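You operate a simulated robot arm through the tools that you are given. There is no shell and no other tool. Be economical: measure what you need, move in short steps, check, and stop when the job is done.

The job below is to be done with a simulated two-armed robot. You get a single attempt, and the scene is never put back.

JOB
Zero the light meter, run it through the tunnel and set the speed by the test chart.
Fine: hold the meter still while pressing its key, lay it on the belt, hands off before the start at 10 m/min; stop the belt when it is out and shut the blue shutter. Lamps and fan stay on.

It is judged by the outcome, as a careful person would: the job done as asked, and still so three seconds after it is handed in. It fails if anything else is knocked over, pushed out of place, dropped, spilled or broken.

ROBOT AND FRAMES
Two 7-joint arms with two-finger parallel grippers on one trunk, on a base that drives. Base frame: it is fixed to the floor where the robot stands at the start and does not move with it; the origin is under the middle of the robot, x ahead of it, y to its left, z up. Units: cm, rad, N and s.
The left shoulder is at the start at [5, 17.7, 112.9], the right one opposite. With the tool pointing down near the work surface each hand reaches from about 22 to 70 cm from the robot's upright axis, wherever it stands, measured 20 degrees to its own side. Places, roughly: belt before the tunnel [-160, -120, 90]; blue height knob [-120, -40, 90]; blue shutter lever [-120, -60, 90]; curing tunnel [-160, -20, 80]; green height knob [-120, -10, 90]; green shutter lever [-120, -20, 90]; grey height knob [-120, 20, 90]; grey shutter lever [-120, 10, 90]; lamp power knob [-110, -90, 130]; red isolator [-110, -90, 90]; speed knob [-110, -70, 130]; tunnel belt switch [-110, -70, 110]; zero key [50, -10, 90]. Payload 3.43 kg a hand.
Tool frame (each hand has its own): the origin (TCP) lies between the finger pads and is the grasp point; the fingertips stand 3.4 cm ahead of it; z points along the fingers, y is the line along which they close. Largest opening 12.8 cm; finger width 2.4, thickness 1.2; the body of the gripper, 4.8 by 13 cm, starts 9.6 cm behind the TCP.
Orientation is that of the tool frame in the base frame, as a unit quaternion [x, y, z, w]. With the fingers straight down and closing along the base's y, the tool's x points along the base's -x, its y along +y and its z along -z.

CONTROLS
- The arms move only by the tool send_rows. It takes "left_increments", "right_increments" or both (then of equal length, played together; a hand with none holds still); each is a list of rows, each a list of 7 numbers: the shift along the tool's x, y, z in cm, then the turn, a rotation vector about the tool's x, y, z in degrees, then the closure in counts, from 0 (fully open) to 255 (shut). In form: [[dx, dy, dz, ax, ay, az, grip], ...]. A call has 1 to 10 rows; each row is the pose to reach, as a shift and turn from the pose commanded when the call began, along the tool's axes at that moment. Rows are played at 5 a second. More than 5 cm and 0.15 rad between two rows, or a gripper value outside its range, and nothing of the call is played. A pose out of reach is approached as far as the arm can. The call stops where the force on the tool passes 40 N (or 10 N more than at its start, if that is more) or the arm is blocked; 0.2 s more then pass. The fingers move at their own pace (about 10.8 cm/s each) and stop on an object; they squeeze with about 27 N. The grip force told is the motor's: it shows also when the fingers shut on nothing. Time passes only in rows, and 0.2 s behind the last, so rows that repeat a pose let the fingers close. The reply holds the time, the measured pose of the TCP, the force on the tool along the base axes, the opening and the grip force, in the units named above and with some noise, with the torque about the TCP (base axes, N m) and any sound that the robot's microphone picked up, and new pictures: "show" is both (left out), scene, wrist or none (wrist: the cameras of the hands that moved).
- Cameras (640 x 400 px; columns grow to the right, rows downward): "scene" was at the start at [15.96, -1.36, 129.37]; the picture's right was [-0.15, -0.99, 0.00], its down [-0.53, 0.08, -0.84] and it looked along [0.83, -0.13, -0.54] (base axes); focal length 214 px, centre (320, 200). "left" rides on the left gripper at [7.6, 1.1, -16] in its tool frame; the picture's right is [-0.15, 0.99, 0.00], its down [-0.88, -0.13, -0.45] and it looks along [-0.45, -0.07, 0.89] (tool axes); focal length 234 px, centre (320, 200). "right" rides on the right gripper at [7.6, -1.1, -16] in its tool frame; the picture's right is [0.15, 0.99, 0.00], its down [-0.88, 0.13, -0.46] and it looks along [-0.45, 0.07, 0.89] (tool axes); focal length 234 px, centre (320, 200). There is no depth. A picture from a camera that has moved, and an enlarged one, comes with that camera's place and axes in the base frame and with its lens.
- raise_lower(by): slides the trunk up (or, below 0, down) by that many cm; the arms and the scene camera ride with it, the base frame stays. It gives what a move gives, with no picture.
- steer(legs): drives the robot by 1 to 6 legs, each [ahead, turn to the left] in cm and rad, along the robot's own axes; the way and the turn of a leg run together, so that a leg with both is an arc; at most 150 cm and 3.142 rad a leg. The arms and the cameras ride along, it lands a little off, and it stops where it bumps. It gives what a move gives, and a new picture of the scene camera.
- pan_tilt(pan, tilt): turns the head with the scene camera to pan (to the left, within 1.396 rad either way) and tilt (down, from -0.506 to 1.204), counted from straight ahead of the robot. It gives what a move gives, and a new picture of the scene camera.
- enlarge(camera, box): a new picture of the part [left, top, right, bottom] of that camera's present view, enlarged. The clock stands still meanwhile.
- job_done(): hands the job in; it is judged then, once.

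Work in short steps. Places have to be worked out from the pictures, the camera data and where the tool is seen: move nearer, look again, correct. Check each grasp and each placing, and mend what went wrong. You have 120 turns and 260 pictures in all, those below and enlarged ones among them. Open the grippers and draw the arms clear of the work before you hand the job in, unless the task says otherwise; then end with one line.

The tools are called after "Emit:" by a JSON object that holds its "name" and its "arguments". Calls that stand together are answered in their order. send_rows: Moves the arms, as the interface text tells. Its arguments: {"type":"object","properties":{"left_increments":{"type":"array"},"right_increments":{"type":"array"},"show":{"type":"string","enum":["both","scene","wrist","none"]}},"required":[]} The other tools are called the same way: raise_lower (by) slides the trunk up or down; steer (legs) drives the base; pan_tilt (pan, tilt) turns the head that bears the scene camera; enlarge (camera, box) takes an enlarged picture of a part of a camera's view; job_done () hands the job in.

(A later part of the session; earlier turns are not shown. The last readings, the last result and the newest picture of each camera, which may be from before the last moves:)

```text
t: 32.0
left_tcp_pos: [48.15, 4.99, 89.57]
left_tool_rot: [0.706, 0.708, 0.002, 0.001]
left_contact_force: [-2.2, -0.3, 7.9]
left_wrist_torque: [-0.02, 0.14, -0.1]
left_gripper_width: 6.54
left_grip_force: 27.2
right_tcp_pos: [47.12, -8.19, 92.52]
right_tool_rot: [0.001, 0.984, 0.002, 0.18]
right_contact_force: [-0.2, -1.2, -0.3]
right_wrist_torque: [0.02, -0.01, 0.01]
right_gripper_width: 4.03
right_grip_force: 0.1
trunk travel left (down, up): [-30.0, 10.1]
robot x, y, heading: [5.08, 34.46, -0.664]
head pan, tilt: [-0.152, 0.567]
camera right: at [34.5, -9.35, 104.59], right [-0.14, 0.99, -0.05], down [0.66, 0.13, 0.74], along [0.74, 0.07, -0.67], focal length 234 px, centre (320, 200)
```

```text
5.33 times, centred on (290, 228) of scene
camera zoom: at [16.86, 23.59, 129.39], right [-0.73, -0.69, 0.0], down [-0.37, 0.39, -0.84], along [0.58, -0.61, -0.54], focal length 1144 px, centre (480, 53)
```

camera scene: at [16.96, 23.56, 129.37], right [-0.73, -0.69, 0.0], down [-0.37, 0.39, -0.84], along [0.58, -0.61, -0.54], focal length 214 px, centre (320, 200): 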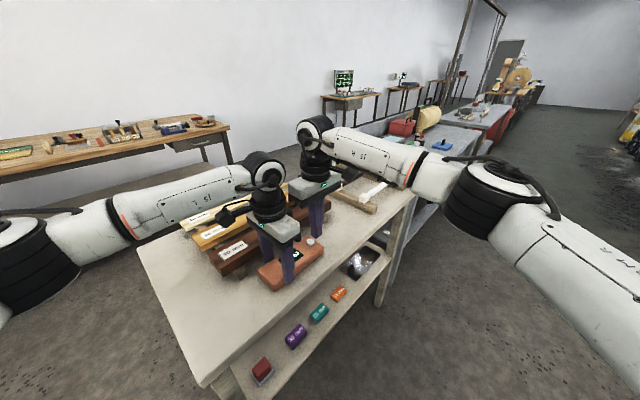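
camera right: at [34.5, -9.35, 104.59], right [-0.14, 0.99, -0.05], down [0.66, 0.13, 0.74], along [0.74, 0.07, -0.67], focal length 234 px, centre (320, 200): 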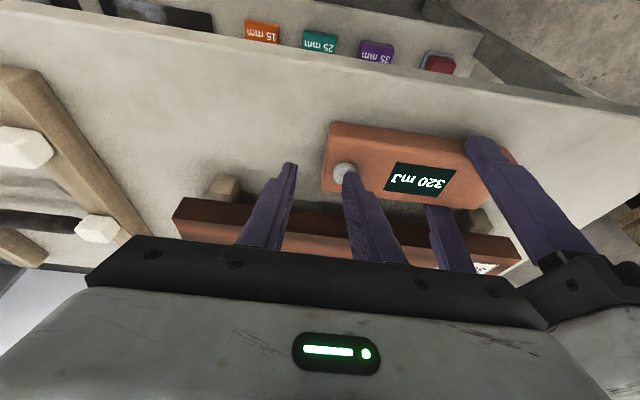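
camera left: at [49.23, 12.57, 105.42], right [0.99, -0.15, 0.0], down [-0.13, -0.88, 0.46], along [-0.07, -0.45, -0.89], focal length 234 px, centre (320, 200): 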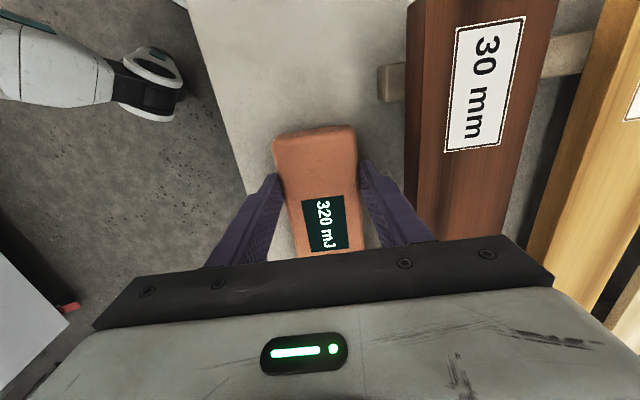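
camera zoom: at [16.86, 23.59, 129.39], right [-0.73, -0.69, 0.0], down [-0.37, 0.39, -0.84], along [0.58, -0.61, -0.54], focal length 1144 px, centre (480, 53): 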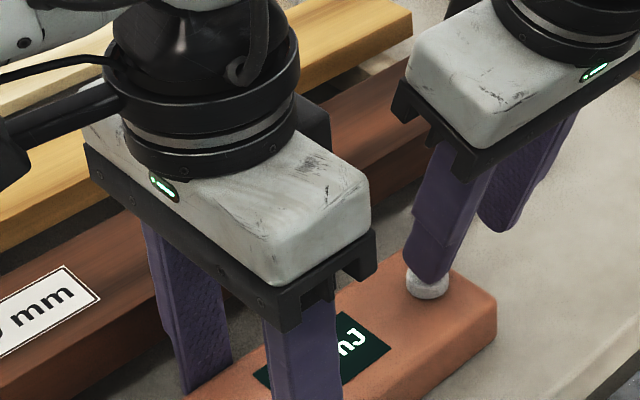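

Almost touching, bodies clear of each other. I keep pressing in 0.15 cm steps.

Emit:
{"name": "send_rows", "arguments": {"right_increments": [[0.07, 0, 0.19, 0, 0, 0, 175], [0.12, 0, 0.33, 0, 0, 0, 175], [0.18, 0, 0.47, 0, 0, 0, 175], [0.2, 0, 0.56, 0, 0, 0, 175], [0.2, 0, 0.56, 0, 0, 0, 175], [0.2, 0, 0.56, 0, 0, 0, 175]], "show": "wrist"}}

```text
t: 33.4
left_tcp_pos: [48.25, 4.93, 89.45]
left_tool_rot: [0.706, 0.709, 0.001, 0.001]
left_contact_force: [-2.1, -1.2, 7.1]
left_wrist_torque: [-0.1, 0.09, 0.12]
left_gripper_width: 6.57
left_grip_force: 27.0
right_tcp_pos: [47.14, -8.24, 91.99]
right_tool_rot: [0.001, 0.984, 0.001, 0.18]
right_contact_force: [-0.1, 0.3, 2.9]
right_wrist_torque: [0.04, 0.02, -0.02]
right_gripper_width: 4.03
right_grip_force: 0.0
trunk travel left (down, up): [-30.0, 10.1]
robot x, y, heading: [5.28, 34.44, -0.663]
head pan, tilt: [-0.152, 0.567]
heard: click
camera right: at [34.6, -9.38, 104.05], right [-0.14, 0.99, -0.05], down [0.66, 0.13, 0.74], along [0.74, 0.07, -0.67], focal length 234 px, centre (320, 200)
```

right: 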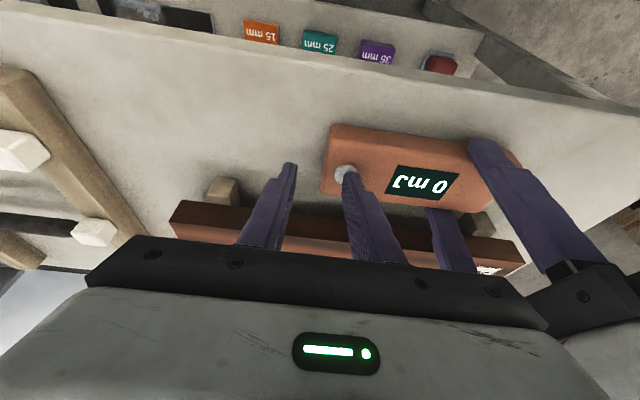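

Click heard and the display reads 0 mJ. I withdraw the right hand up and back, straightening it.

Emit:
{"name": "send_rows", "arguments": {"right_increments": [[-0.71, 0, -1.87, 0, 0, 0, 175], [-1.78, 0, -4.68, 0, 0, 0, 175], [-0.04, 0, -8.55, 0, 7, 0, 175], [1.7, 0.5, -12.4, 0, 14, 0, 175], [4.73, 1, -15.7, 0, 20.8, 0, 175], [4.73, 1, -15.7, 0, 20.8, 0, 175]], "show": "scene"}}

Emit:
{"name": "enlarge", "arguments": {"camera": "left", "box": [220, 100, 440, 260]}}

```text
t: 34.8
left_tcp_pos: [48.25, 5.01, 89.51]
left_tool_rot: [0.706, 0.709, 0.002, 0.001]
left_contact_force: [-1.3, -0.9, 8.3]
left_wrist_torque: [-0.05, 0.13, -0.03]
left_gripper_width: 6.51
left_grip_force: 27.1
right_tcp_pos: [36.9, -7.26, 105.0]
right_tool_rot: [0.0, 1.0, 0.002, -0.001]
right_contact_force: [0.6, -0.8, -0.6]
right_wrist_torque: [0.02, 0.0, -0.02]
right_gripper_width: 4.01
right_grip_force: 0.1
trunk travel left (down, up): [-30.0, 10.1]
robot x, y, heading: [5.39, 34.56, -0.668]
head pan, tilt: [-0.152, 0.567]
camera scene: at [16.86, 23.58, 129.39], right [-0.73, -0.69, 0.0], down [-0.37, 0.39, -0.84], along [0.58, -0.61, -0.54], focal length 214 px, centre (320, 200)
```

scene: 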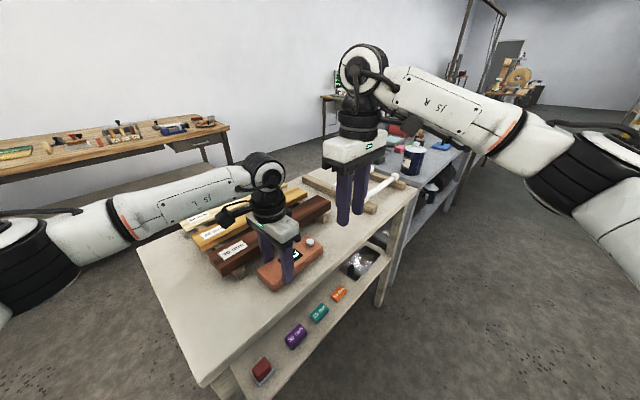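

```text
2.50 times, centred on (330, 180) of left
camera zoom: at [49.24, 12.6, 105.33], right [0.99, -0.14, 0.0], down [-0.13, -0.88, 0.45], along [-0.06, -0.45, -0.89], focal length 585 px, centre (295, 250)
```

zoom: 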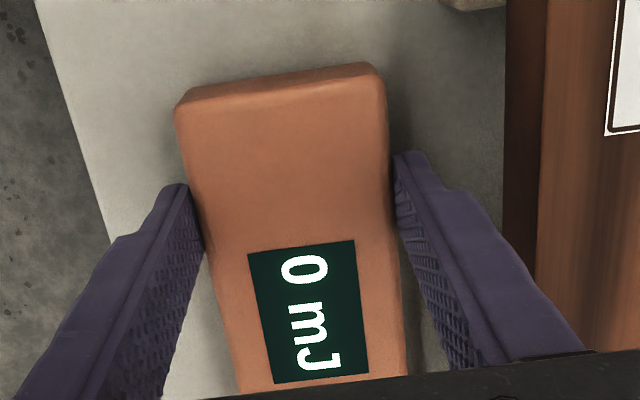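

Display 0 mJ. To carry it safely I regrip the meter at its centre: open slightly, slide 4 cm, close.

Emit:
{"name": "send_rows", "arguments": {"left_increments": [[0, 0, 0, 0, 0, 0, 92], [0, 0, 0, 0, 0, 0, 92], [-2, 0, 0, 0, 0, 0, 92], [-4, 0, 0, 0, 0, 0, 92], [-4, 0, 0, 0, 0, 0, 92], [-4, 0, 0, 0, 0, 0, 125], [-4, 0, 0, 0, 0, 0, 150], [-4, 0, 0, 0, 0, 0, 150]], "show": "both"}}

```text
t: 36.6
left_tcp_pos: [48.27, 4.16, 89.43]
left_tool_rot: [0.706, 0.708, 0.001, 0.0]
left_contact_force: [-1.3, -0.4, 0.2]
left_wrist_torque: [-0.03, 0.05, -0.03]
left_gripper_width: 6.58
left_grip_force: 26.7
left hand out of reach, approached as far as the arm can: row 3, 4, 5, 6, 7, 8
right_tcp_pos: [37.08, -7.2, 104.94]
right_tool_rot: [0.0, 1.0, 0.002, -0.001]
right_contact_force: [0.1, 0.0, 0.0]
right_wrist_torque: [0.02, -0.02, 0.02]
right_gripper_width: 4.02
right_grip_force: 0.0
trunk travel left (down, up): [-30.0, 10.1]
robot x, y, heading: [5.68, 34.42, -0.662]
head pan, tilt: [-0.152, 0.567]
camera scene: at [16.94, 23.54, 129.37], right [-0.73, -0.69, 0.0], down [-0.37, 0.39, -0.84], along [0.58, -0.61, -0.54], focal length 214 px, centre (320, 200)
camera left: at [49.29, 11.59, 105.26], right [0.99, -0.14, 0.0], down [-0.13, -0.88, 0.45], along [-0.06, -0.45, -0.89], focal length 234 px, centre (320, 200)
```

scene: 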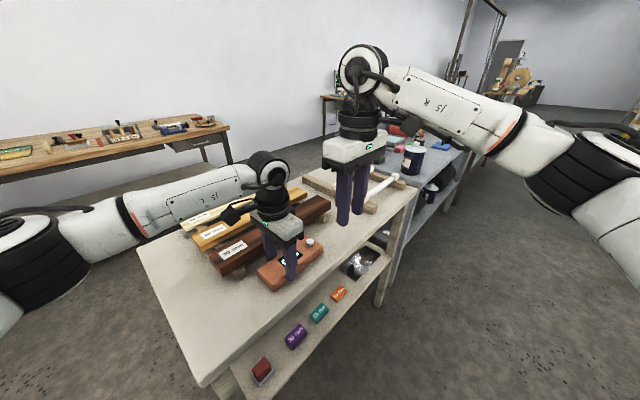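
left: 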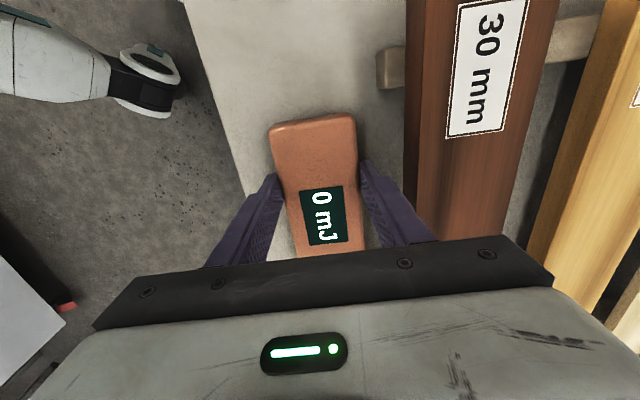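

Only ~1 cm gained due to reach; the grip is still solid. I lift a little and draw it toward the robot, checking for sag.

Emit:
{"name": "send_rows", "arguments": {"left_increments": [[0, -0.2, -1, 0, 0, 0, 160], [0.5, -0.8, -2.5, 0, 0, 0, 160], [2, -2, -5, 0, 0, 0, 160], [4, -4, -8, 0, 0, 0, 160], [6, -6, -11, 0, 0, 0, 160], [6, -6, -11, 0, 0, 0, 160]], "show": "both"}}

```text
t: 38.0
left_tcp_pos: [42.08, 10.21, 100.48]
left_tool_rot: [0.706, 0.708, 0.002, 0.0]
left_contact_force: [0.2, -0.6, -1.6]
left_wrist_torque: [0.09, -0.01, -0.02]
left_gripper_width: 6.56
left_grip_force: 26.2
right_tcp_pos: [37.18, -7.23, 104.94]
right_tool_rot: [0.0, 1.0, 0.002, 0.0]
right_contact_force: [0.7, 0.8, -0.2]
right_wrist_torque: [0.01, -0.03, -0.02]
right_gripper_width: 4.02
right_grip_force: 0.0
trunk travel left (down, up): [-30.0, 10.1]
robot x, y, heading: [5.27, 34.33, -0.661]
head pan, tilt: [-0.152, 0.567]
camera scene: at [16.97, 23.52, 129.36], right [-0.73, -0.69, 0.0], down [-0.37, 0.39, -0.84], along [0.58, -0.61, -0.54], focal length 214 px, centre (320, 200)
camera left: at [43.18, 17.68, 116.36], right [0.99, -0.14, 0.0], down [-0.13, -0.88, 0.45], along [-0.06, -0.45, -0.89], focal length 234 px, centre (320, 200)
```

scene: 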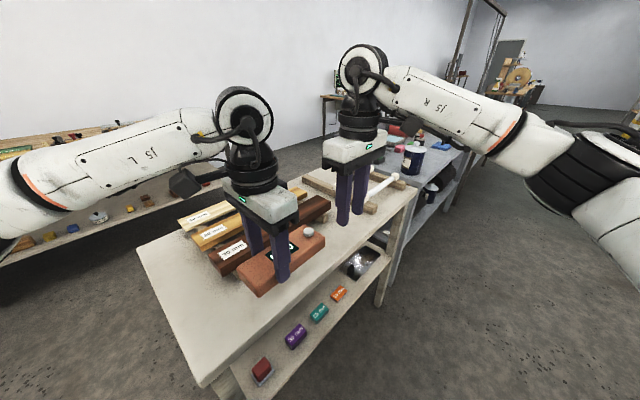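
left: 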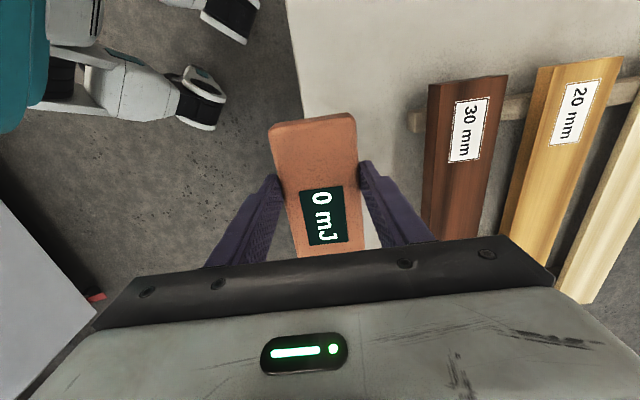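

The meter hangs level. I lift higher, then turn in place toward the tunnel side and look before driving.

Emit:
{"name": "send_rows", "arguments": {"left_increments": [[1, -1, -3, 0, 0, 0, 160], [2, -2, -6, 0, 0, 0, 160], [3, -3, -9, 0, 0, 0, 160]], "right_increments": [[1, 1, -2, 0, 0, 0, 120], [2, 2, -4, 0, 0, 0, 60], [3, 3, -6, 0, 0, 0, 0]], "show": "none"}}

Emit:
{"name": "steer", "arguments": {"legs": [[0, -1.52]]}}

Emit:
{"name": "pan_tilt", "arguments": {"pan": -0.5, "tilt": 0.4}}

```text
t: 38.8
left_tcp_pos: [38.95, 12.97, 109.5]
left_tool_rot: [0.705, 0.709, 0.002, 0.002]
left_contact_force: [0.0, -0.2, -1.2]
left_wrist_torque: [0.05, 0.02, 0.0]
left_gripper_width: 6.55
left_grip_force: 26.9
right_tcp_pos: [33.97, -4.33, 110.93]
right_tool_rot: [0.0, 1.0, 0.001, 0.0]
right_contact_force: [0.3, -0.5, -0.3]
right_wrist_torque: [0.01, 0.0, 0.01]
right_gripper_width: 12.83
right_grip_force: 0.1
trunk travel left (down, up): [-30.0, 10.1]
robot x, y, heading: [4.95, 34.56, -0.663]
head pan, tilt: [-0.152, 0.567]
```

```text
t: 42.9
left_tcp_pos: [-13.77, -0.85, 109.46]
left_tool_rot: [0.999, 0.038, 0.002, 0.001]
left_contact_force: [-0.7, 0.1, -2.6]
left_wrist_torque: [0.0, -0.1, 0.02]
left_gripper_width: 6.55
left_grip_force: 26.6
right_tcp_pos: [-31.37, 2.91, 110.86]
right_tool_rot: [0.681, 0.732, 0.002, 0.0]
right_contact_force: [0.3, -0.3, -0.1]
right_wrist_torque: [-0.02, 0.01, 0.01]
right_gripper_width: 12.79
right_grip_force: 0.0
trunk travel left (down, up): [-30.0, 10.1]
robot x, y, heading: [5.25, 34.2, -2.162]
head pan, tilt: [-0.152, 0.567]
camera scene: at [-4.67, 21.97, 129.37], right [-0.74, 0.68, 0.0], down [0.36, 0.4, -0.84], along [-0.57, -0.62, -0.54], focal length 214 px, centre (320, 200)
```

scene: 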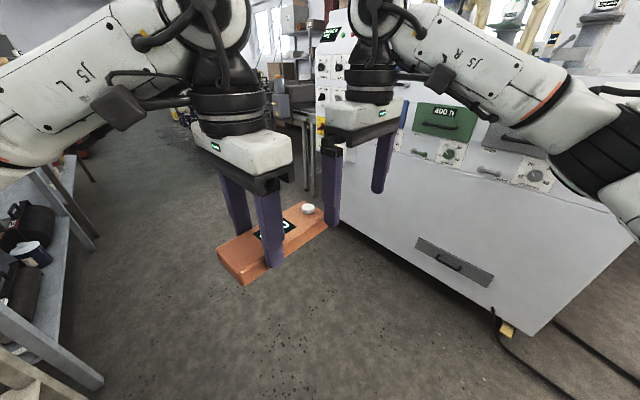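

```text
t: 43.7
left_tcp_pos: [-13.71, -0.87, 109.52]
left_tool_rot: [0.999, 0.037, 0.002, 0.0]
left_contact_force: [-0.2, 0.4, -2.5]
left_wrist_torque: [0.02, -0.1, -0.01]
left_gripper_width: 6.56
left_grip_force: 26.8
right_tcp_pos: [-31.42, 2.74, 110.8]
right_tool_rot: [0.682, 0.732, 0.002, 0.001]
right_contact_force: [0.3, -0.2, -0.6]
right_wrist_torque: [0.03, -0.02, -0.02]
right_gripper_width: 12.79
right_grip_force: 0.1
trunk travel left (down, up): [-30.0, 10.1]
robot x, y, heading: [5.45, 34.43, -2.165]
head pan, tilt: [-0.499, 0.4]
camera scene: at [-6.83, 24.26, 130.9], right [-0.46, 0.89, 0.0], down [0.35, 0.18, -0.92], along [-0.82, -0.43, -0.39], focal length 214 px, centre (320, 200)
```

scene: 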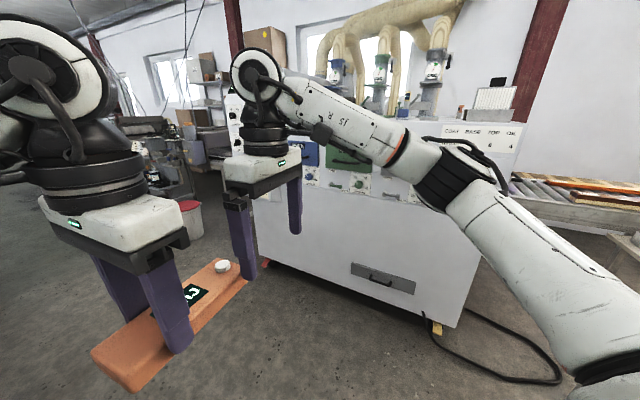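

The tunnel cabinet front and the control panel are visible, with free floor ahead. I drive ~100 cm along this heading and look.

Emit:
{"name": "steer", "arguments": {"legs": [[95, 0]]}}

Emit:
{"name": "pan_tilt", "arguments": {"pan": -0.6, "tilt": 0.3}}

```text
t: 48.7
left_tcp_pos: [-66.55, -80.37, 109.49]
left_tool_rot: [0.999, 0.041, 0.002, 0.001]
left_contact_force: [0.1, 0.2, -1.9]
left_wrist_torque: [0.01, -0.1, -0.01]
left_gripper_width: 6.54
left_grip_force: 27.2
right_tcp_pos: [-84.39, -76.96, 110.82]
right_tool_rot: [0.68, 0.734, 0.002, 0.001]
right_contact_force: [0.5, 0.0, -0.1]
right_wrist_torque: [0.03, 0.02, 0.01]
right_gripper_width: 12.83
right_grip_force: 0.1
trunk travel left (down, up): [-30.0, 10.1]
robot x, y, heading: [-47.65, -45.28, -2.153]
head pan, tilt: [-0.499, 0.4]
camera scene: at [-59.87, -55.24, 130.9], right [-0.47, 0.88, 0.0], down [0.34, 0.18, -0.92], along [-0.81, -0.43, -0.39], focal length 214 px, centre (320, 200)
```

scene: 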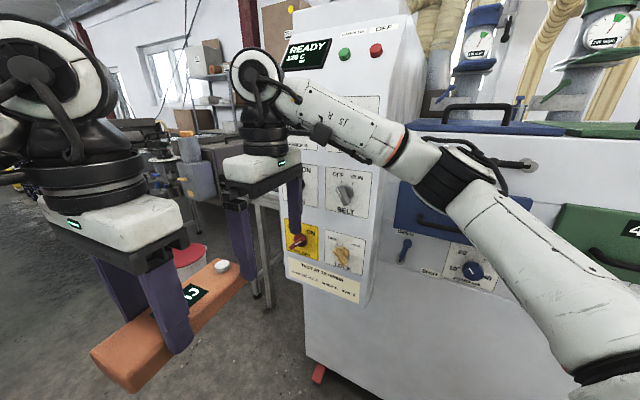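

```text
t: 49.4
left_tcp_pos: [-66.62, -80.42, 109.42]
left_tool_rot: [0.999, 0.04, 0.002, 0.001]
left_contact_force: [-0.6, 0.2, -2.4]
left_wrist_torque: [0.02, -0.09, 0.03]
left_gripper_width: 6.55
left_grip_force: 26.4
right_tcp_pos: [-84.32, -76.76, 110.93]
right_tool_rot: [0.679, 0.734, 0.002, 0.0]
right_contact_force: [-0.9, -0.5, 0.6]
right_wrist_torque: [0.01, 0.0, 0.01]
right_gripper_width: 12.79
right_grip_force: 0.1
trunk travel left (down, up): [-30.0, 10.1]
robot x, y, heading: [-48.09, -45.12, -2.16]
head pan, tilt: [-0.6, 0.3]
camera scene: at [-60.32, -54.41, 131.83], right [-0.38, 0.93, 0.0], down [0.27, 0.11, -0.96], along [-0.89, -0.36, -0.3], focal length 214 px, centre (320, 200)
```

scene: 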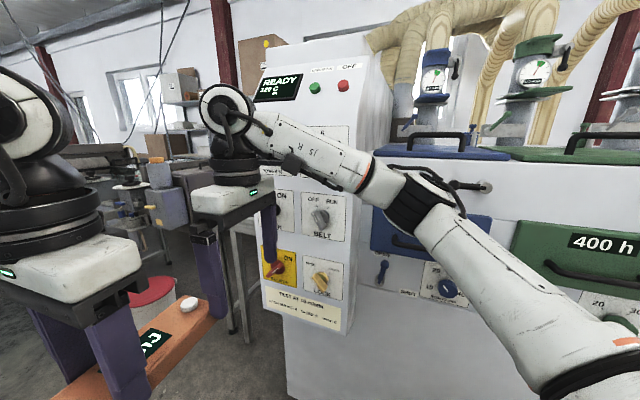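

The panel is close; I enlarge its visible parts.

Emit:
{"name": "enlarge", "arguments": {"camera": "scene", "box": [230, 50, 390, 150]}}

Emit:
{"name": "enlarge", "arguments": {"camera": "scene", "box": [240, 180, 400, 340]}}

Emit:
{"name": "enlarge", "arguments": {"camera": "scene", "box": [360, 200, 640, 380]}}

```text
4.00 times, centred on (310, 100) of scene
camera zoom: at [-60.32, -54.41, 131.83], right [-0.38, 0.93, 0.0], down [0.27, 0.11, -0.96], along [-0.89, -0.36, -0.3], focal length 858 px, centre (360, 600)
```

zoom: 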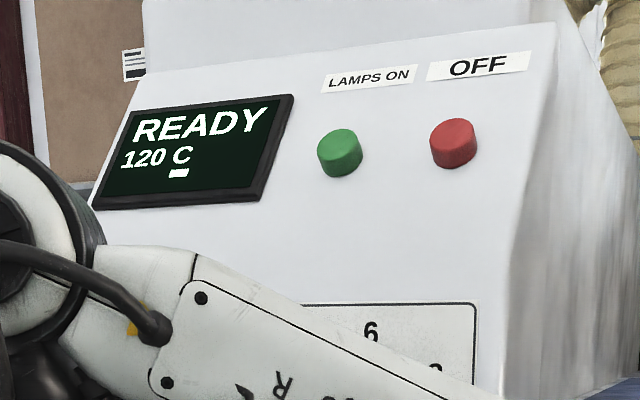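

```text
2.50 times, centred on (320, 260) of scene
camera zoom: at [-60.32, -54.41, 131.83], right [-0.38, 0.93, 0.0], down [0.27, 0.11, -0.96], along [-0.89, -0.36, -0.3], focal length 536 px, centre (320, 50)
```

zoom: 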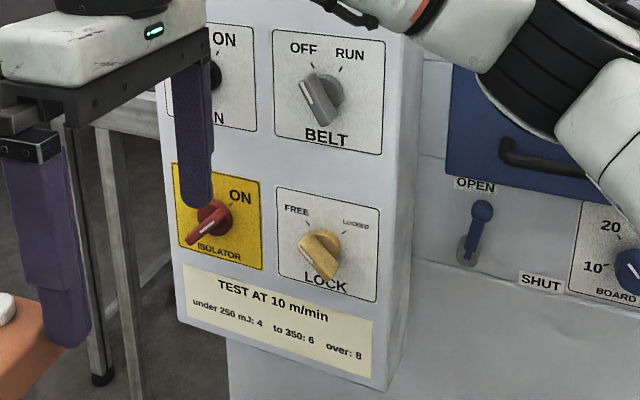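

```text
2.22 times, centred on (500, 290) of scene
camera zoom: at [-60.32, -54.41, 131.83], right [-0.38, 0.93, 0.0], down [0.27, 0.11, -0.96], along [-0.89, -0.36, -0.3], focal length 477 px, centre (-80, 0)
```

zoom: 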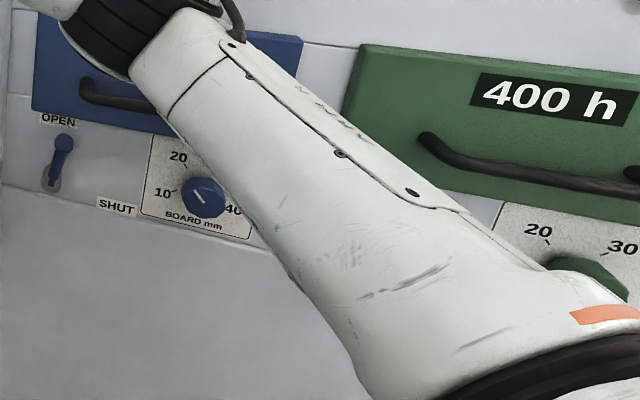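

The chart reads: test at 10 m/min – under 250 mJ: 4, to 350: 6, over: 8. I turn to face -y and check the way to the infeed end.

Emit:
{"name": "steer", "arguments": {"legs": [[0, 0.59]]}}

Emit:
{"name": "pan_tilt", "arguments": {"pan": -0.7, "tilt": 0.45}}

```text
t: 51.4
left_tcp_pos: [-43.61, -84.75, 109.39]
left_tool_rot: [0.944, 0.331, 0.001, 0.0]
left_contact_force: [0.3, 0.4, -2.7]
left_wrist_torque: [0.02, -0.06, -0.04]
left_gripper_width: 6.54
left_grip_force: 27.1
right_tcp_pos: [-60.17, -91.74, 110.87]
right_tool_rot: [0.434, 0.901, 0.002, 0.0]
right_contact_force: [0.2, 1.2, 0.1]
right_wrist_torque: [-0.01, -0.01, -0.02]
right_gripper_width: 12.81
right_grip_force: 0.1
trunk travel left (down, up): [-30.0, 10.1]
robot x, y, heading: [-48.03, -44.96, -1.56]
head pan, tilt: [-0.6, 0.3]
camera scene: at [-52.89, -59.83, 131.83], right [-0.83, 0.56, 0.0], down [0.16, 0.25, -0.96], along [-0.53, -0.79, -0.3], focal length 214 px, centre (320, 200)
```

scene: 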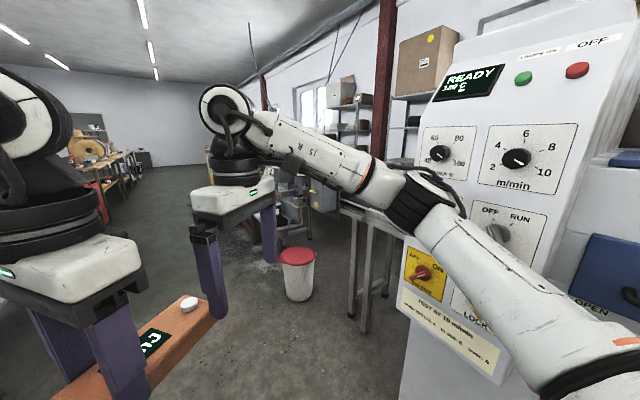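

```text
t: 52.1
left_tcp_pos: [-43.64, -84.74, 109.44]
left_tool_rot: [0.944, 0.331, 0.002, 0.0]
left_contact_force: [0.3, -0.4, -2.1]
left_wrist_torque: [0.07, -0.07, 0.01]
left_gripper_width: 6.54
left_grip_force: 27.4
right_tcp_pos: [-60.28, -91.83, 110.97]
right_tool_rot: [0.434, 0.901, 0.003, 0.001]
right_contact_force: [-0.5, -0.7, -0.5]
right_wrist_torque: [-0.01, -0.02, 0.0]
right_gripper_width: 12.79
right_grip_force: 0.1
trunk travel left (down, up): [-30.0, 10.1]
robot x, y, heading: [-48.21, -45.05, -1.564]
head pan, tilt: [-0.7, 0.45]
camera scene: at [-53.58, -59.16, 130.44], right [-0.77, 0.64, 0.0], down [0.28, 0.34, -0.9], along [-0.57, -0.69, -0.43], focal length 214 px, centre (320, 200)
```

scene: 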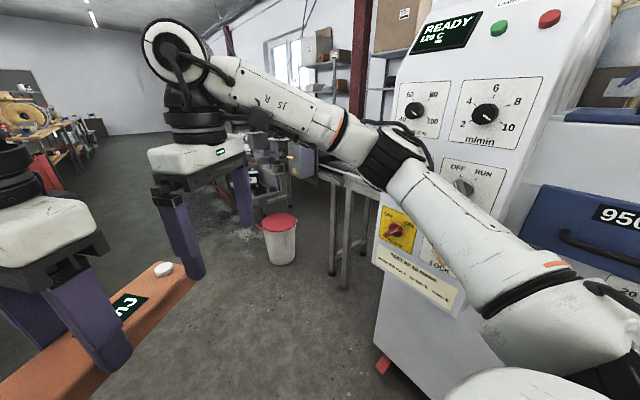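

Emit:
{"name": "enlarge", "arguments": {"camera": "scene", "box": [370, 60, 570, 185]}}

Emit:
{"name": "enlarge", "arguments": {"camera": "scene", "box": [360, 180, 480, 320]}}

```text
3.20 times, centred on (470, 122) of scene
camera zoom: at [-53.58, -59.16, 130.44], right [-0.77, 0.64, 0.0], down [0.28, 0.34, -0.9], along [-0.57, -0.69, -0.43], focal length 686 px, centre (-160, 448)
```

zoom: 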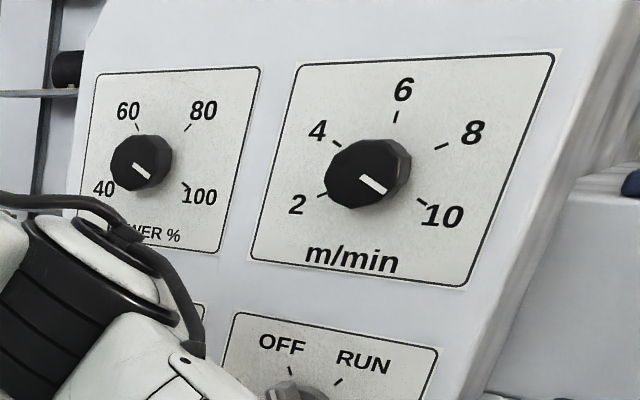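

```text
2.86 times, centred on (420, 250) of scene
camera zoom: at [-53.58, -59.16, 130.44], right [-0.77, 0.64, 0.0], down [0.28, 0.34, -0.9], along [-0.57, -0.69, -0.43], focal length 613 px, centre (34, 57)
```

zoom: 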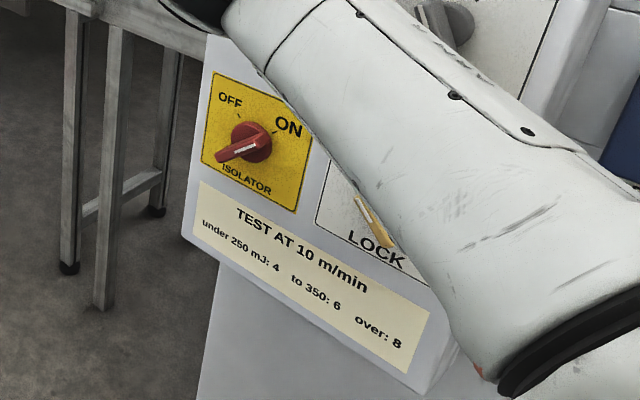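

Speed knob already points at 10 and the floor ahead is clear. I drive to y≈-122 and turn to face the infeed belt.

Emit:
{"name": "steer", "arguments": {"legs": [[77, 0], [0, -1.57]]}}

Emit:
{"name": "pan_tilt", "arguments": {"pan": 0.0, "tilt": 0.5}}

```text
t: 60.1
left_tcp_pos: [-87.21, -125.43, 109.45]
left_tool_rot: [0.899, -0.438, 0.001, 0.002]
left_contact_force: [-0.3, 0.5, -2.5]
left_wrist_torque: [-0.06, -0.05, -0.02]
left_gripper_width: 6.53
left_grip_force: 26.8
right_tcp_pos: [-93.95, -108.8, 110.91]
right_tool_rot: [0.946, 0.324, 0.0, 0.001]
right_contact_force: [-0.2, 0.7, 0.4]
right_wrist_torque: [0.03, 0.0, 0.02]
right_gripper_width: 12.8
right_grip_force: 0.1
trunk travel left (down, up): [-30.0, 10.1]
robot x, y, heading: [-47.53, -121.76, 3.139]
head pan, tilt: [-0.7, 0.45]
camera scene: at [-61.31, -115.66, 130.44], right [0.65, 0.76, 0.0], down [0.33, -0.28, -0.9], along [-0.69, 0.58, -0.44], focal length 214 px, centre (320, 200)
```

scene: 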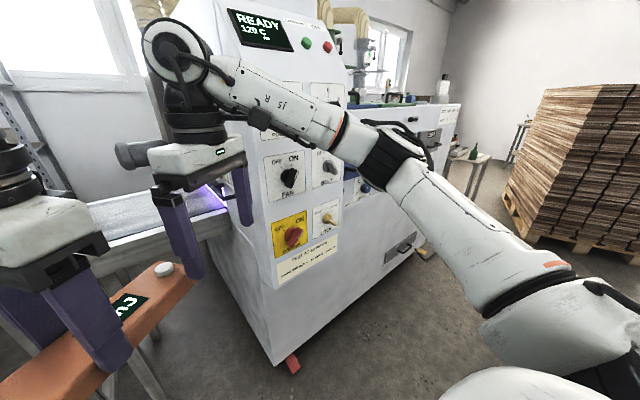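

```text
t: 61.1
left_tcp_pos: [-87.26, -125.57, 109.33]
left_tool_rot: [0.9, -0.437, 0.002, 0.002]
left_contact_force: [-0.4, 0.0, -1.4]
left_wrist_torque: [-0.04, -0.05, 0.02]
left_gripper_width: 6.57
left_grip_force: 27.2
right_tcp_pos: [-93.91, -108.84, 110.9]
right_tool_rot: [0.946, 0.325, 0.001, 0.001]
right_contact_force: [-0.1, 0.5, 1.4]
right_wrist_torque: [0.0, -0.01, 0.0]
right_gripper_width: 12.79
right_grip_force: 0.1
trunk travel left (down, up): [-30.0, 10.1]
robot x, y, heading: [-46.96, -121.43, 3.14]
head pan, tilt: [0.0, 0.499]
camera scene: at [-63.39, -121.58, 129.99], right [0.0, 1.0, 0.0], down [0.48, 0.0, -0.88], along [-0.88, 0.0, -0.48], focal length 214 px, centre (320, 200)
```

scene: 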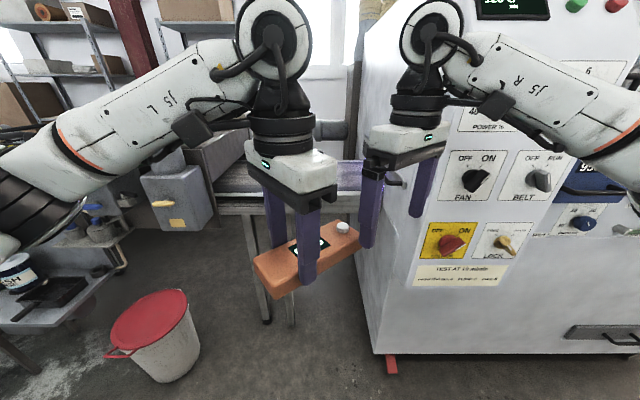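

I enlarge the infeed region for the belt's extent.

Emit:
{"name": "enlarge", "arguments": {"camera": "scene", "box": [130, 100, 400, 330]}}

```text
1.74 times, centred on (265, 215) of scene
camera zoom: at [-63.39, -121.58, 129.99], right [0.0, 1.0, 0.0], down [0.48, 0.0, -0.88], along [-0.88, 0.0, -0.48], focal length 373 px, centre (416, 174)
```

zoom: 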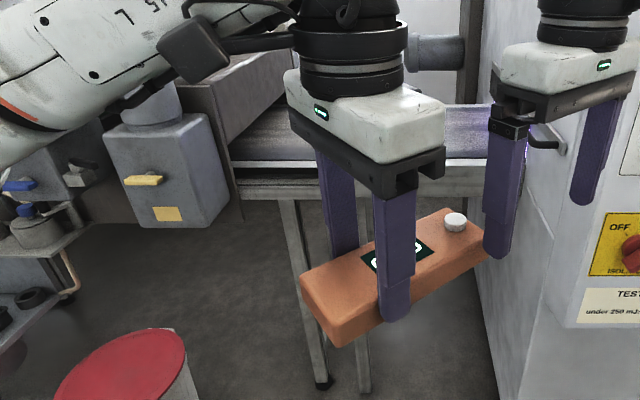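

The belt's infeed runs at about x -141…-185, y -164…-104. To keep the right arm off the panel I approach diagonally from the -y side: face -y, drive, turn to heading ~2.68 and close in.

Emit:
{"name": "steer", "arguments": {"legs": [[0, 1.57], [55, 0], [0, -2.03], [28, 0]]}}

```text
t: 74.5
left_tcp_pos: [-111.1, -146.52, 109.34]
left_tool_rot: [0.761, -0.649, 0.0, 0.002]
left_contact_force: [-0.5, -0.8, -1.8]
left_wrist_torque: [-0.1, -0.03, -0.01]
left_gripper_width: 6.56
left_grip_force: 27.3
right_tcp_pos: [-109.02, -128.58, 110.93]
right_tool_rot: [0.997, 0.079, 0.0, 0.002]
right_contact_force: [-0.1, -0.3, -0.5]
right_wrist_torque: [0.01, -0.01, -0.04]
right_gripper_width: 12.78
right_grip_force: 0.0
trunk travel left (down, up): [-30.0, 10.1]
robot x, y, heading: [-74.62, -162.33, 2.636]
head pan, tilt: [0.0, 0.499]
camera scene: at [-88.41, -154.56, 129.98], right [0.49, 0.87, 0.0], down [0.42, -0.23, -0.88], along [-0.77, 0.43, -0.48], focal length 214 px, centre (320, 200)
```

scene: 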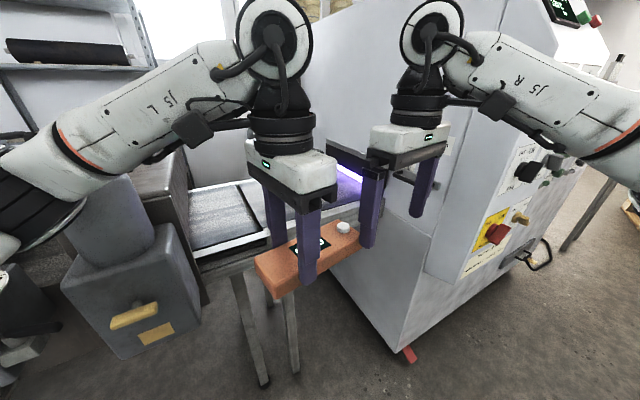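

I see the dark belt left of the tunnel mouth (violet glow). I zoom in to measure it.

Emit:
{"name": "enlarge", "arguments": {"camera": "scene", "box": [130, 120, 420, 300]}}

Emit:
{"name": "enlarge", "arguments": {"camera": "right", "box": [0, 0, 640, 260]}}

Emit:
{"name": "enlarge", "arguments": {"camera": "left", "box": [0, 0, 640, 260]}}

```text
2.21 times, centred on (275, 210) of scene
camera zoom: at [-88.41, -154.56, 129.98], right [0.49, 0.87, 0.0], down [0.42, -0.23, -0.88], along [-0.77, 0.43, -0.48], focal length 473 px, centre (419, 178)
```

zoom: 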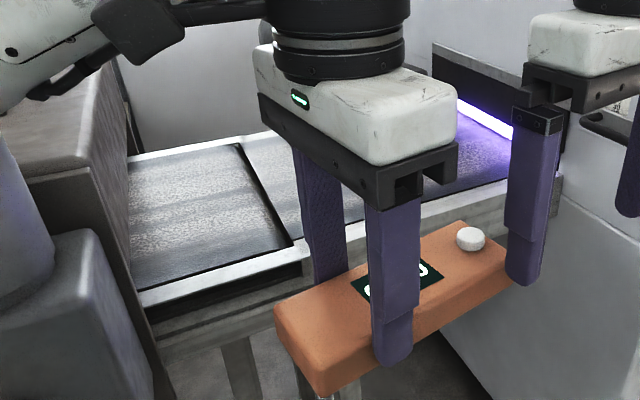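

```text
1.00 times, centred on (320, 130) of right
camera zoom: at [-101.54, -126.26, 126.78], right [0.3, -0.95, 0.0], down [-0.85, -0.26, 0.46], along [-0.43, -0.14, -0.89], focal length 234 px, centre (320, 270)
```

zoom: 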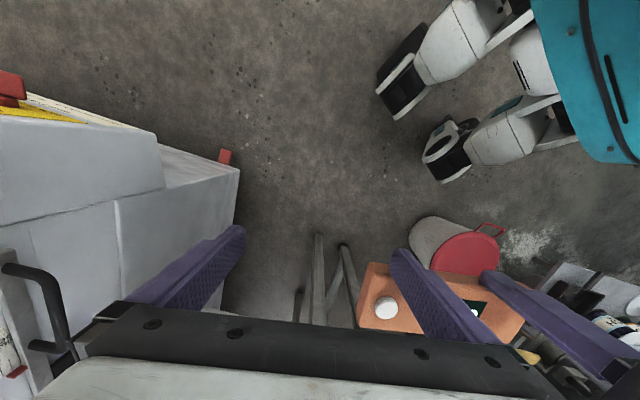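

```text
1.00 times, centred on (320, 130) of left
camera zoom: at [-111.03, -154.14, 125.28], right [-1.0, -0.01, 0.0], down [-0.01, 0.89, 0.45], along [-0.01, 0.45, -0.89], focal length 234 px, centre (320, 270)
```

zoom: 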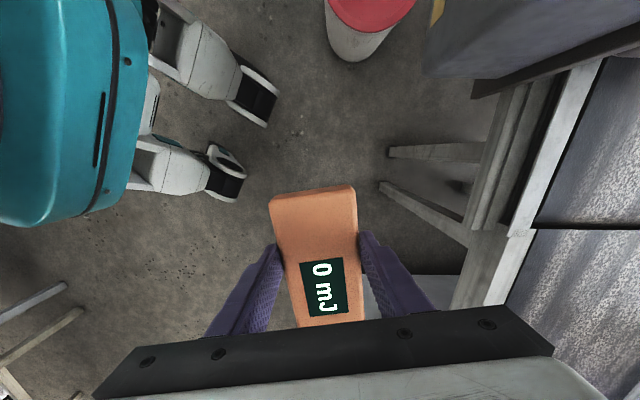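

Two belts meet at a seam at y≈-142.5; the tunnel belt spans x -146.5…-187, y -142…-104 at z≈88. Before closing in I tuck the right hand back toward the body so its elbow stays off the cabinet.

Emit:
{"name": "send_rows", "arguments": {"right_increments": [[3.5, 1.5, 0, 0, 0, 0, 0], [7, 3, 0, 0, 0, 0, 0], [10.5, 4.5, 0, 0, 0, 0, 0], [14, 6, 0, 0, 0, 0, 0], [17.6, 7.3, 0, 0, 0, 0, 0]], "show": "none"}}

Emit:
{"name": "pan_tilt", "arguments": {"pan": -1.0, "tilt": 0.5}}

```text
t: 75.7
left_tcp_pos: [-111.08, -146.55, 109.44]
left_tool_rot: [0.762, -0.648, 0.0, 0.001]
left_contact_force: [-0.1, -0.2, -1.9]
left_wrist_torque: [-0.08, 0.02, -0.01]
left_gripper_width: 6.56
left_grip_force: 27.0
right_tcp_pos: [-90.34, -133.03, 110.82]
right_tool_rot: [0.997, 0.079, 0.0, 0.002]
right_contact_force: [0.4, -0.9, 1.0]
right_wrist_torque: [0.01, 0.01, 0.03]
right_gripper_width: 12.82
right_grip_force: 0.1
trunk travel left (down, up): [-30.0, 10.1]
robot x, y, heading: [-74.12, -162.29, 2.638]
head pan, tilt: [0.0, 0.499]
```

```text
t: 77.0
left_tcp_pos: [-111.14, -146.67, 109.27]
left_tool_rot: [0.762, -0.647, 0.001, 0.002]
left_contact_force: [0.0, 0.3, -2.5]
left_wrist_torque: [-0.1, -0.02, -0.01]
left_gripper_width: 6.54
left_grip_force: 27.4
right_tcp_pos: [-90.5, -133.07, 110.91]
right_tool_rot: [0.997, 0.078, 0.0, 0.002]
right_contact_force: [0.1, 0.6, -0.8]
right_wrist_torque: [-0.02, -0.03, 0.01]
right_gripper_width: 12.81
right_grip_force: 0.1
trunk travel left (down, up): [-30.0, 10.1]
robot x, y, heading: [-74.48, -162.54, 2.636]
head pan, tilt: [-1.0, 0.499]
camera scene: at [-80.99, -149.92, 129.99], right [1.0, 0.06, 0.0], down [0.03, -0.48, -0.88], along [-0.06, 0.88, -0.48], focal length 214 px, centre (320, 200)
```

scene: 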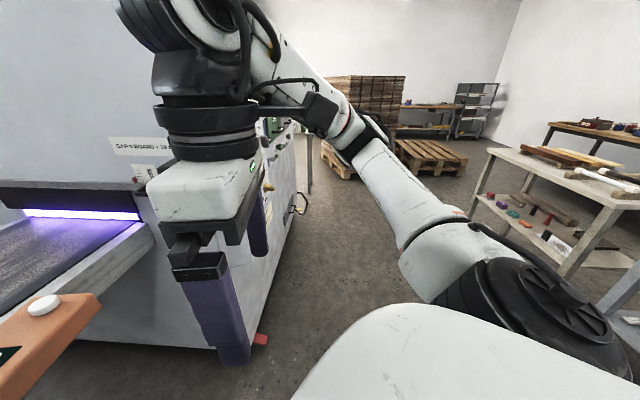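

A label near the tunnel mouth mentions a gap; I read it and the space to the elbow.

Emit:
{"name": "enlarge", "arguments": {"camera": "scene", "box": [0, 100, 180, 230]}}

```text
3.08 times, centred on (90, 165) of scene
camera zoom: at [-80.99, -149.92, 129.99], right [1.0, 0.06, 0.0], down [0.03, -0.48, -0.88], along [-0.06, 0.88, -0.48], focal length 660 px, centre (1028, 308)
```

zoom: 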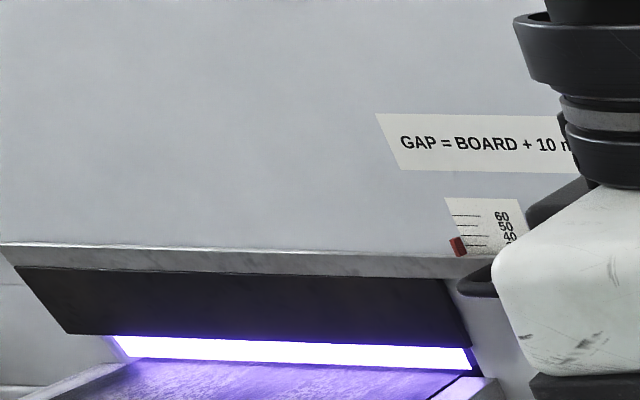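

The gap gauge (GAP = BOARD + 10 mm) must be checked against the meter's height later. I close in 25 cm; the elbow stays about 10 cm clear.

Emit:
{"name": "steer", "arguments": {"legs": [[25, 0]]}}

Emit:
{"name": "pan_tilt", "arguments": {"pan": -0.2, "tilt": 0.5}}

```text
t: 78.6
left_tcp_pos: [-117.1, -140.13, 112.61]
left_tool_rot: [0.765, -0.643, -0.034, 0.018]
left_contact_force: [0.2, 0.7, -1.5]
left_wrist_torque: [-0.1, -0.05, 0.04]
left_gripper_width: 6.57
left_grip_force: 27.1
right_tcp_pos: [-96.28, -126.7, 111.43]
right_tool_rot: [0.997, 0.078, -0.019, 0.001]
right_contact_force: [-0.5, 0.5, -0.4]
right_wrist_torque: [-0.01, -0.04, 0.0]
right_gripper_width: 12.8
right_grip_force: 0.0
trunk travel left (down, up): [-30.0, 10.1]
robot x, y, heading: [-81.33, -153.19, 2.653]
head pan, tilt: [-1.0, 0.499]
stopped in leg 1: the robot was blocked; the commanded pose is now the measured one
camera scene: at [-84.41, -140.41, 130.07], right [1.0, 0.08, -0.04], down [0.01, -0.48, -0.88], along [-0.09, 0.87, -0.48], focal length 214 px, centre (320, 200)
```

scene: 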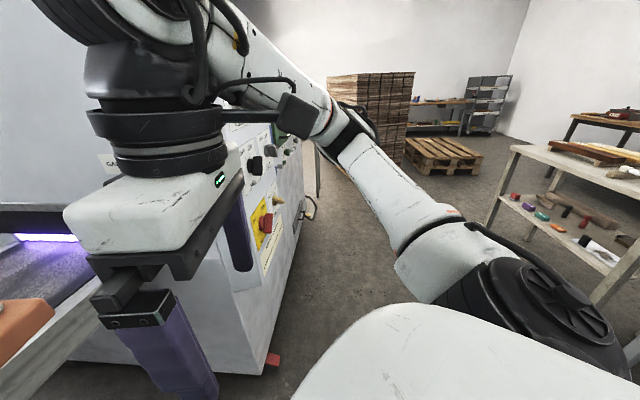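

```text
t: 79.7
left_tcp_pos: [-116.98, -140.24, 112.67]
left_tool_rot: [0.766, -0.642, -0.035, 0.017]
left_contact_force: [-0.1, 0.0, -2.1]
left_wrist_torque: [-0.08, -0.02, 0.04]
left_gripper_width: 6.53
left_grip_force: 26.8
right_tcp_pos: [-95.98, -126.8, 111.57]
right_tool_rot: [0.997, 0.077, -0.022, 0.0]
right_contact_force: [0.2, 0.4, 0.4]
right_wrist_torque: [-0.02, -0.04, -0.01]
right_gripper_width: 12.82
right_grip_force: 0.1
trunk travel left (down, up): [-30.0, 10.1]
robot x, y, heading: [-82.0, -153.17, 2.647]
head pan, tilt: [-0.201, 0.499]
camera scene: at [-90.48, -143.81, 130.45], right [0.64, 0.77, -0.03], down [0.33, -0.31, -0.89], along [-0.69, 0.56, -0.45], focal length 214 px, centre (320, 200)
```

scene: 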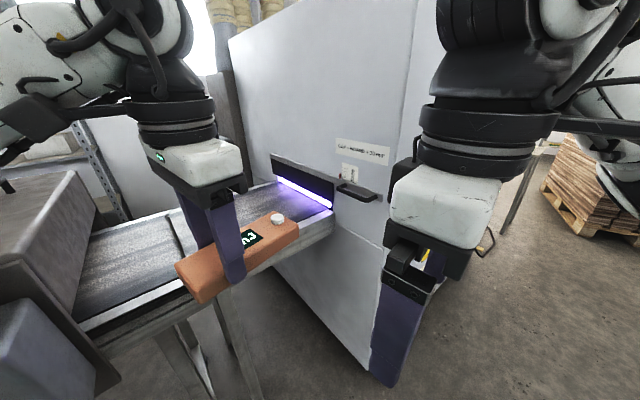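

The robot was blocked and tilted slightly (front-left lifted). I look with the left hand's camera at what the wheels met.

Emit:
{"name": "enlarge", "arguments": {"camera": "left", "box": [0, 0, 640, 260]}}

Emit:
{"name": "enlarge", "arguments": {"camera": "right", "box": [0, 0, 640, 260]}}

```text
1.00 times, centred on (320, 130) of left
camera zoom: at [-115.66, -148.05, 128.25], right [-1.0, -0.03, 0.07], down [0.01, 0.88, 0.47], along [-0.08, 0.47, -0.88], focal length 234 px, centre (320, 270)
```

zoom: 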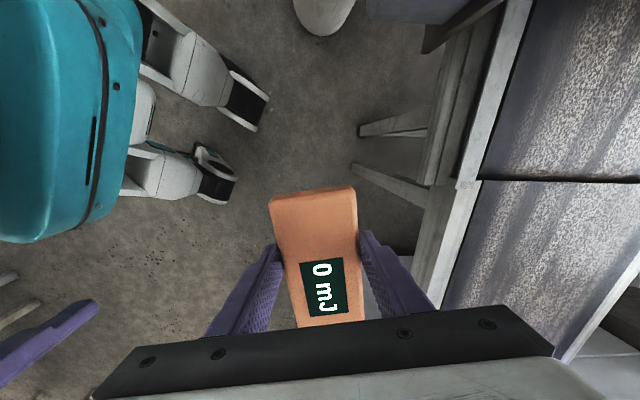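

```text
1.00 times, centred on (320, 130) of right
camera zoom: at [-87.89, -124.46, 127.1], right [0.3, -0.95, -0.01], down [-0.83, -0.26, 0.49], along [-0.47, -0.14, -0.87], focal length 234 px, centre (320, 270)
```

zoom: 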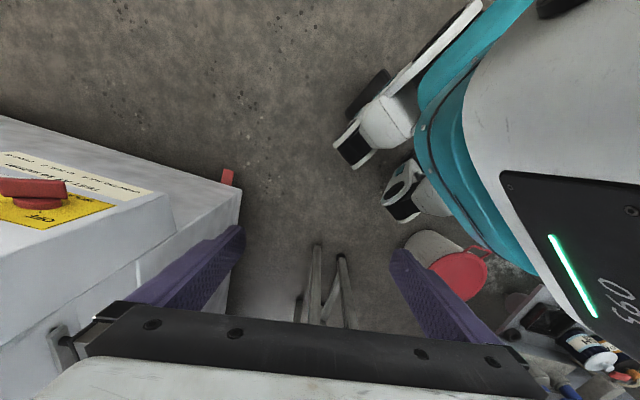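

Wheels are free, so the left elbow must have touched the grey machine on the left. I back off 12 cm and inspect.

Emit:
{"name": "steer", "arguments": {"legs": [[-12, 0]]}}

Emit:
{"name": "pan_tilt", "arguments": {"pan": 0.75, "tilt": 0.5}}

```text
t: 80.9
left_tcp_pos: [-109.93, -145.9, 110.68]
left_tool_rot: [0.766, -0.643, -0.014, 0.004]
left_contact_force: [0.5, 0.5, -1.9]
left_wrist_torque: [-0.16, 0.02, 0.0]
left_gripper_width: 6.56
left_grip_force: 27.4
right_tcp_pos: [-88.9, -132.51, 110.99]
right_tool_rot: [0.997, 0.077, 0.0, 0.002]
right_contact_force: [0.7, -0.2, 0.3]
right_wrist_torque: [-0.01, 0.01, -0.01]
right_gripper_width: 12.77
right_grip_force: 0.0
trunk travel left (down, up): [-30.0, 10.1]
robot x, y, heading: [-71.54, -158.86, 2.647]
head pan, tilt: [-0.201, 0.499]
camera scene: at [-84.17, -149.5, 129.99], right [0.64, 0.77, 0.0], down [0.37, -0.31, -0.88], along [-0.68, 0.56, -0.48], focal length 214 px, centre (320, 200)
```

scene: 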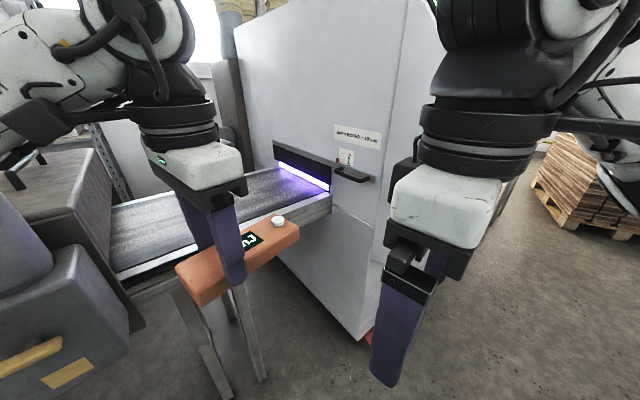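

```text
t: 82.2
left_tcp_pos: [-109.93, -146.09, 110.73]
left_tool_rot: [0.766, -0.642, -0.013, 0.003]
left_contact_force: [-0.7, 0.2, -2.5]
left_wrist_torque: [-0.08, 0.01, -0.02]
left_gripper_width: 6.53
left_grip_force: 26.8
right_tcp_pos: [-89.1, -132.56, 110.87]
right_tool_rot: [0.997, 0.077, 0.0, 0.002]
right_contact_force: [-0.4, 0.2, -0.4]
right_wrist_torque: [0.01, 0.04, 0.01]
right_gripper_width: 12.78
right_grip_force: 0.1
trunk travel left (down, up): [-30.0, 10.1]
robot x, y, heading: [-71.29, -158.85, 2.647]
head pan, tilt: [0.75, 0.499]
camera scene: at [-86.1, -157.69, 129.99], right [-0.25, 0.97, 0.0], down [0.46, 0.12, -0.88], along [-0.85, -0.22, -0.48], focal length 214 px, centre (320, 200)
```

scene: 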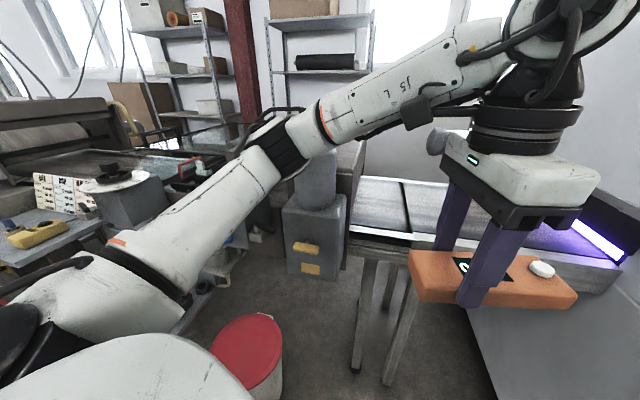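

The left elbow touched the coater's column (it appears unmoved). Extending the arm pulls the elbow in, so I extend the left hand forward here and check the elbow position.

Emit:
{"name": "send_rows", "arguments": {"left_increments": [[-2.2, 2.8, 1, 0, 0, 0, 160], [-4.4, 5.6, 2, 0, 0, 0, 160], [-6.6, 8.4, 3, 0, 0, 0, 160], [-8.8, 11.2, 4, 0, 0, 0, 160], [-11.1, 14.1, 5, 0, 0, 0, 160], [-11.1, 14.1, 5, 0, 0, 0, 160]], "show": "scene"}}

```text
t: 83.6
left_tcp_pos: [-119.77, -140.76, 107.58]
left_tool_rot: [0.767, -0.641, -0.014, 0.004]
left_contact_force: [-0.7, -0.6, -2.6]
left_wrist_torque: [-0.07, -0.01, 0.01]
left_gripper_width: 6.56
left_grip_force: 26.7
left hand out of reach, approached as far as the arm can: row 4, 5, 6
right_tcp_pos: [-89.07, -132.52, 111.05]
right_tool_rot: [0.997, 0.078, -0.001, 0.002]
right_contact_force: [-0.2, -0.1, -1.2]
right_wrist_torque: [-0.01, -0.01, 0.04]
right_gripper_width: 12.79
right_grip_force: 0.0
trunk travel left (down, up): [-30.0, 10.1]
robot x, y, heading: [-71.09, -158.39, 2.646]
head pan, tilt: [0.75, 0.499]
camera scene: at [-86.1, -157.7, 129.99], right [-0.25, 0.97, 0.0], down [0.46, 0.12, -0.88], along [-0.85, -0.22, -0.48], focal length 214 px, centre (320, 200)
```

scene: 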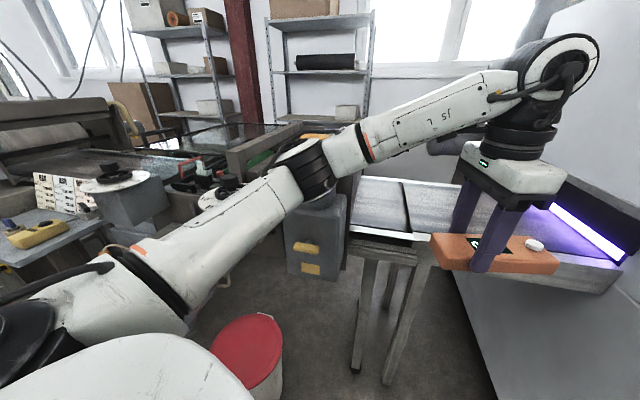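

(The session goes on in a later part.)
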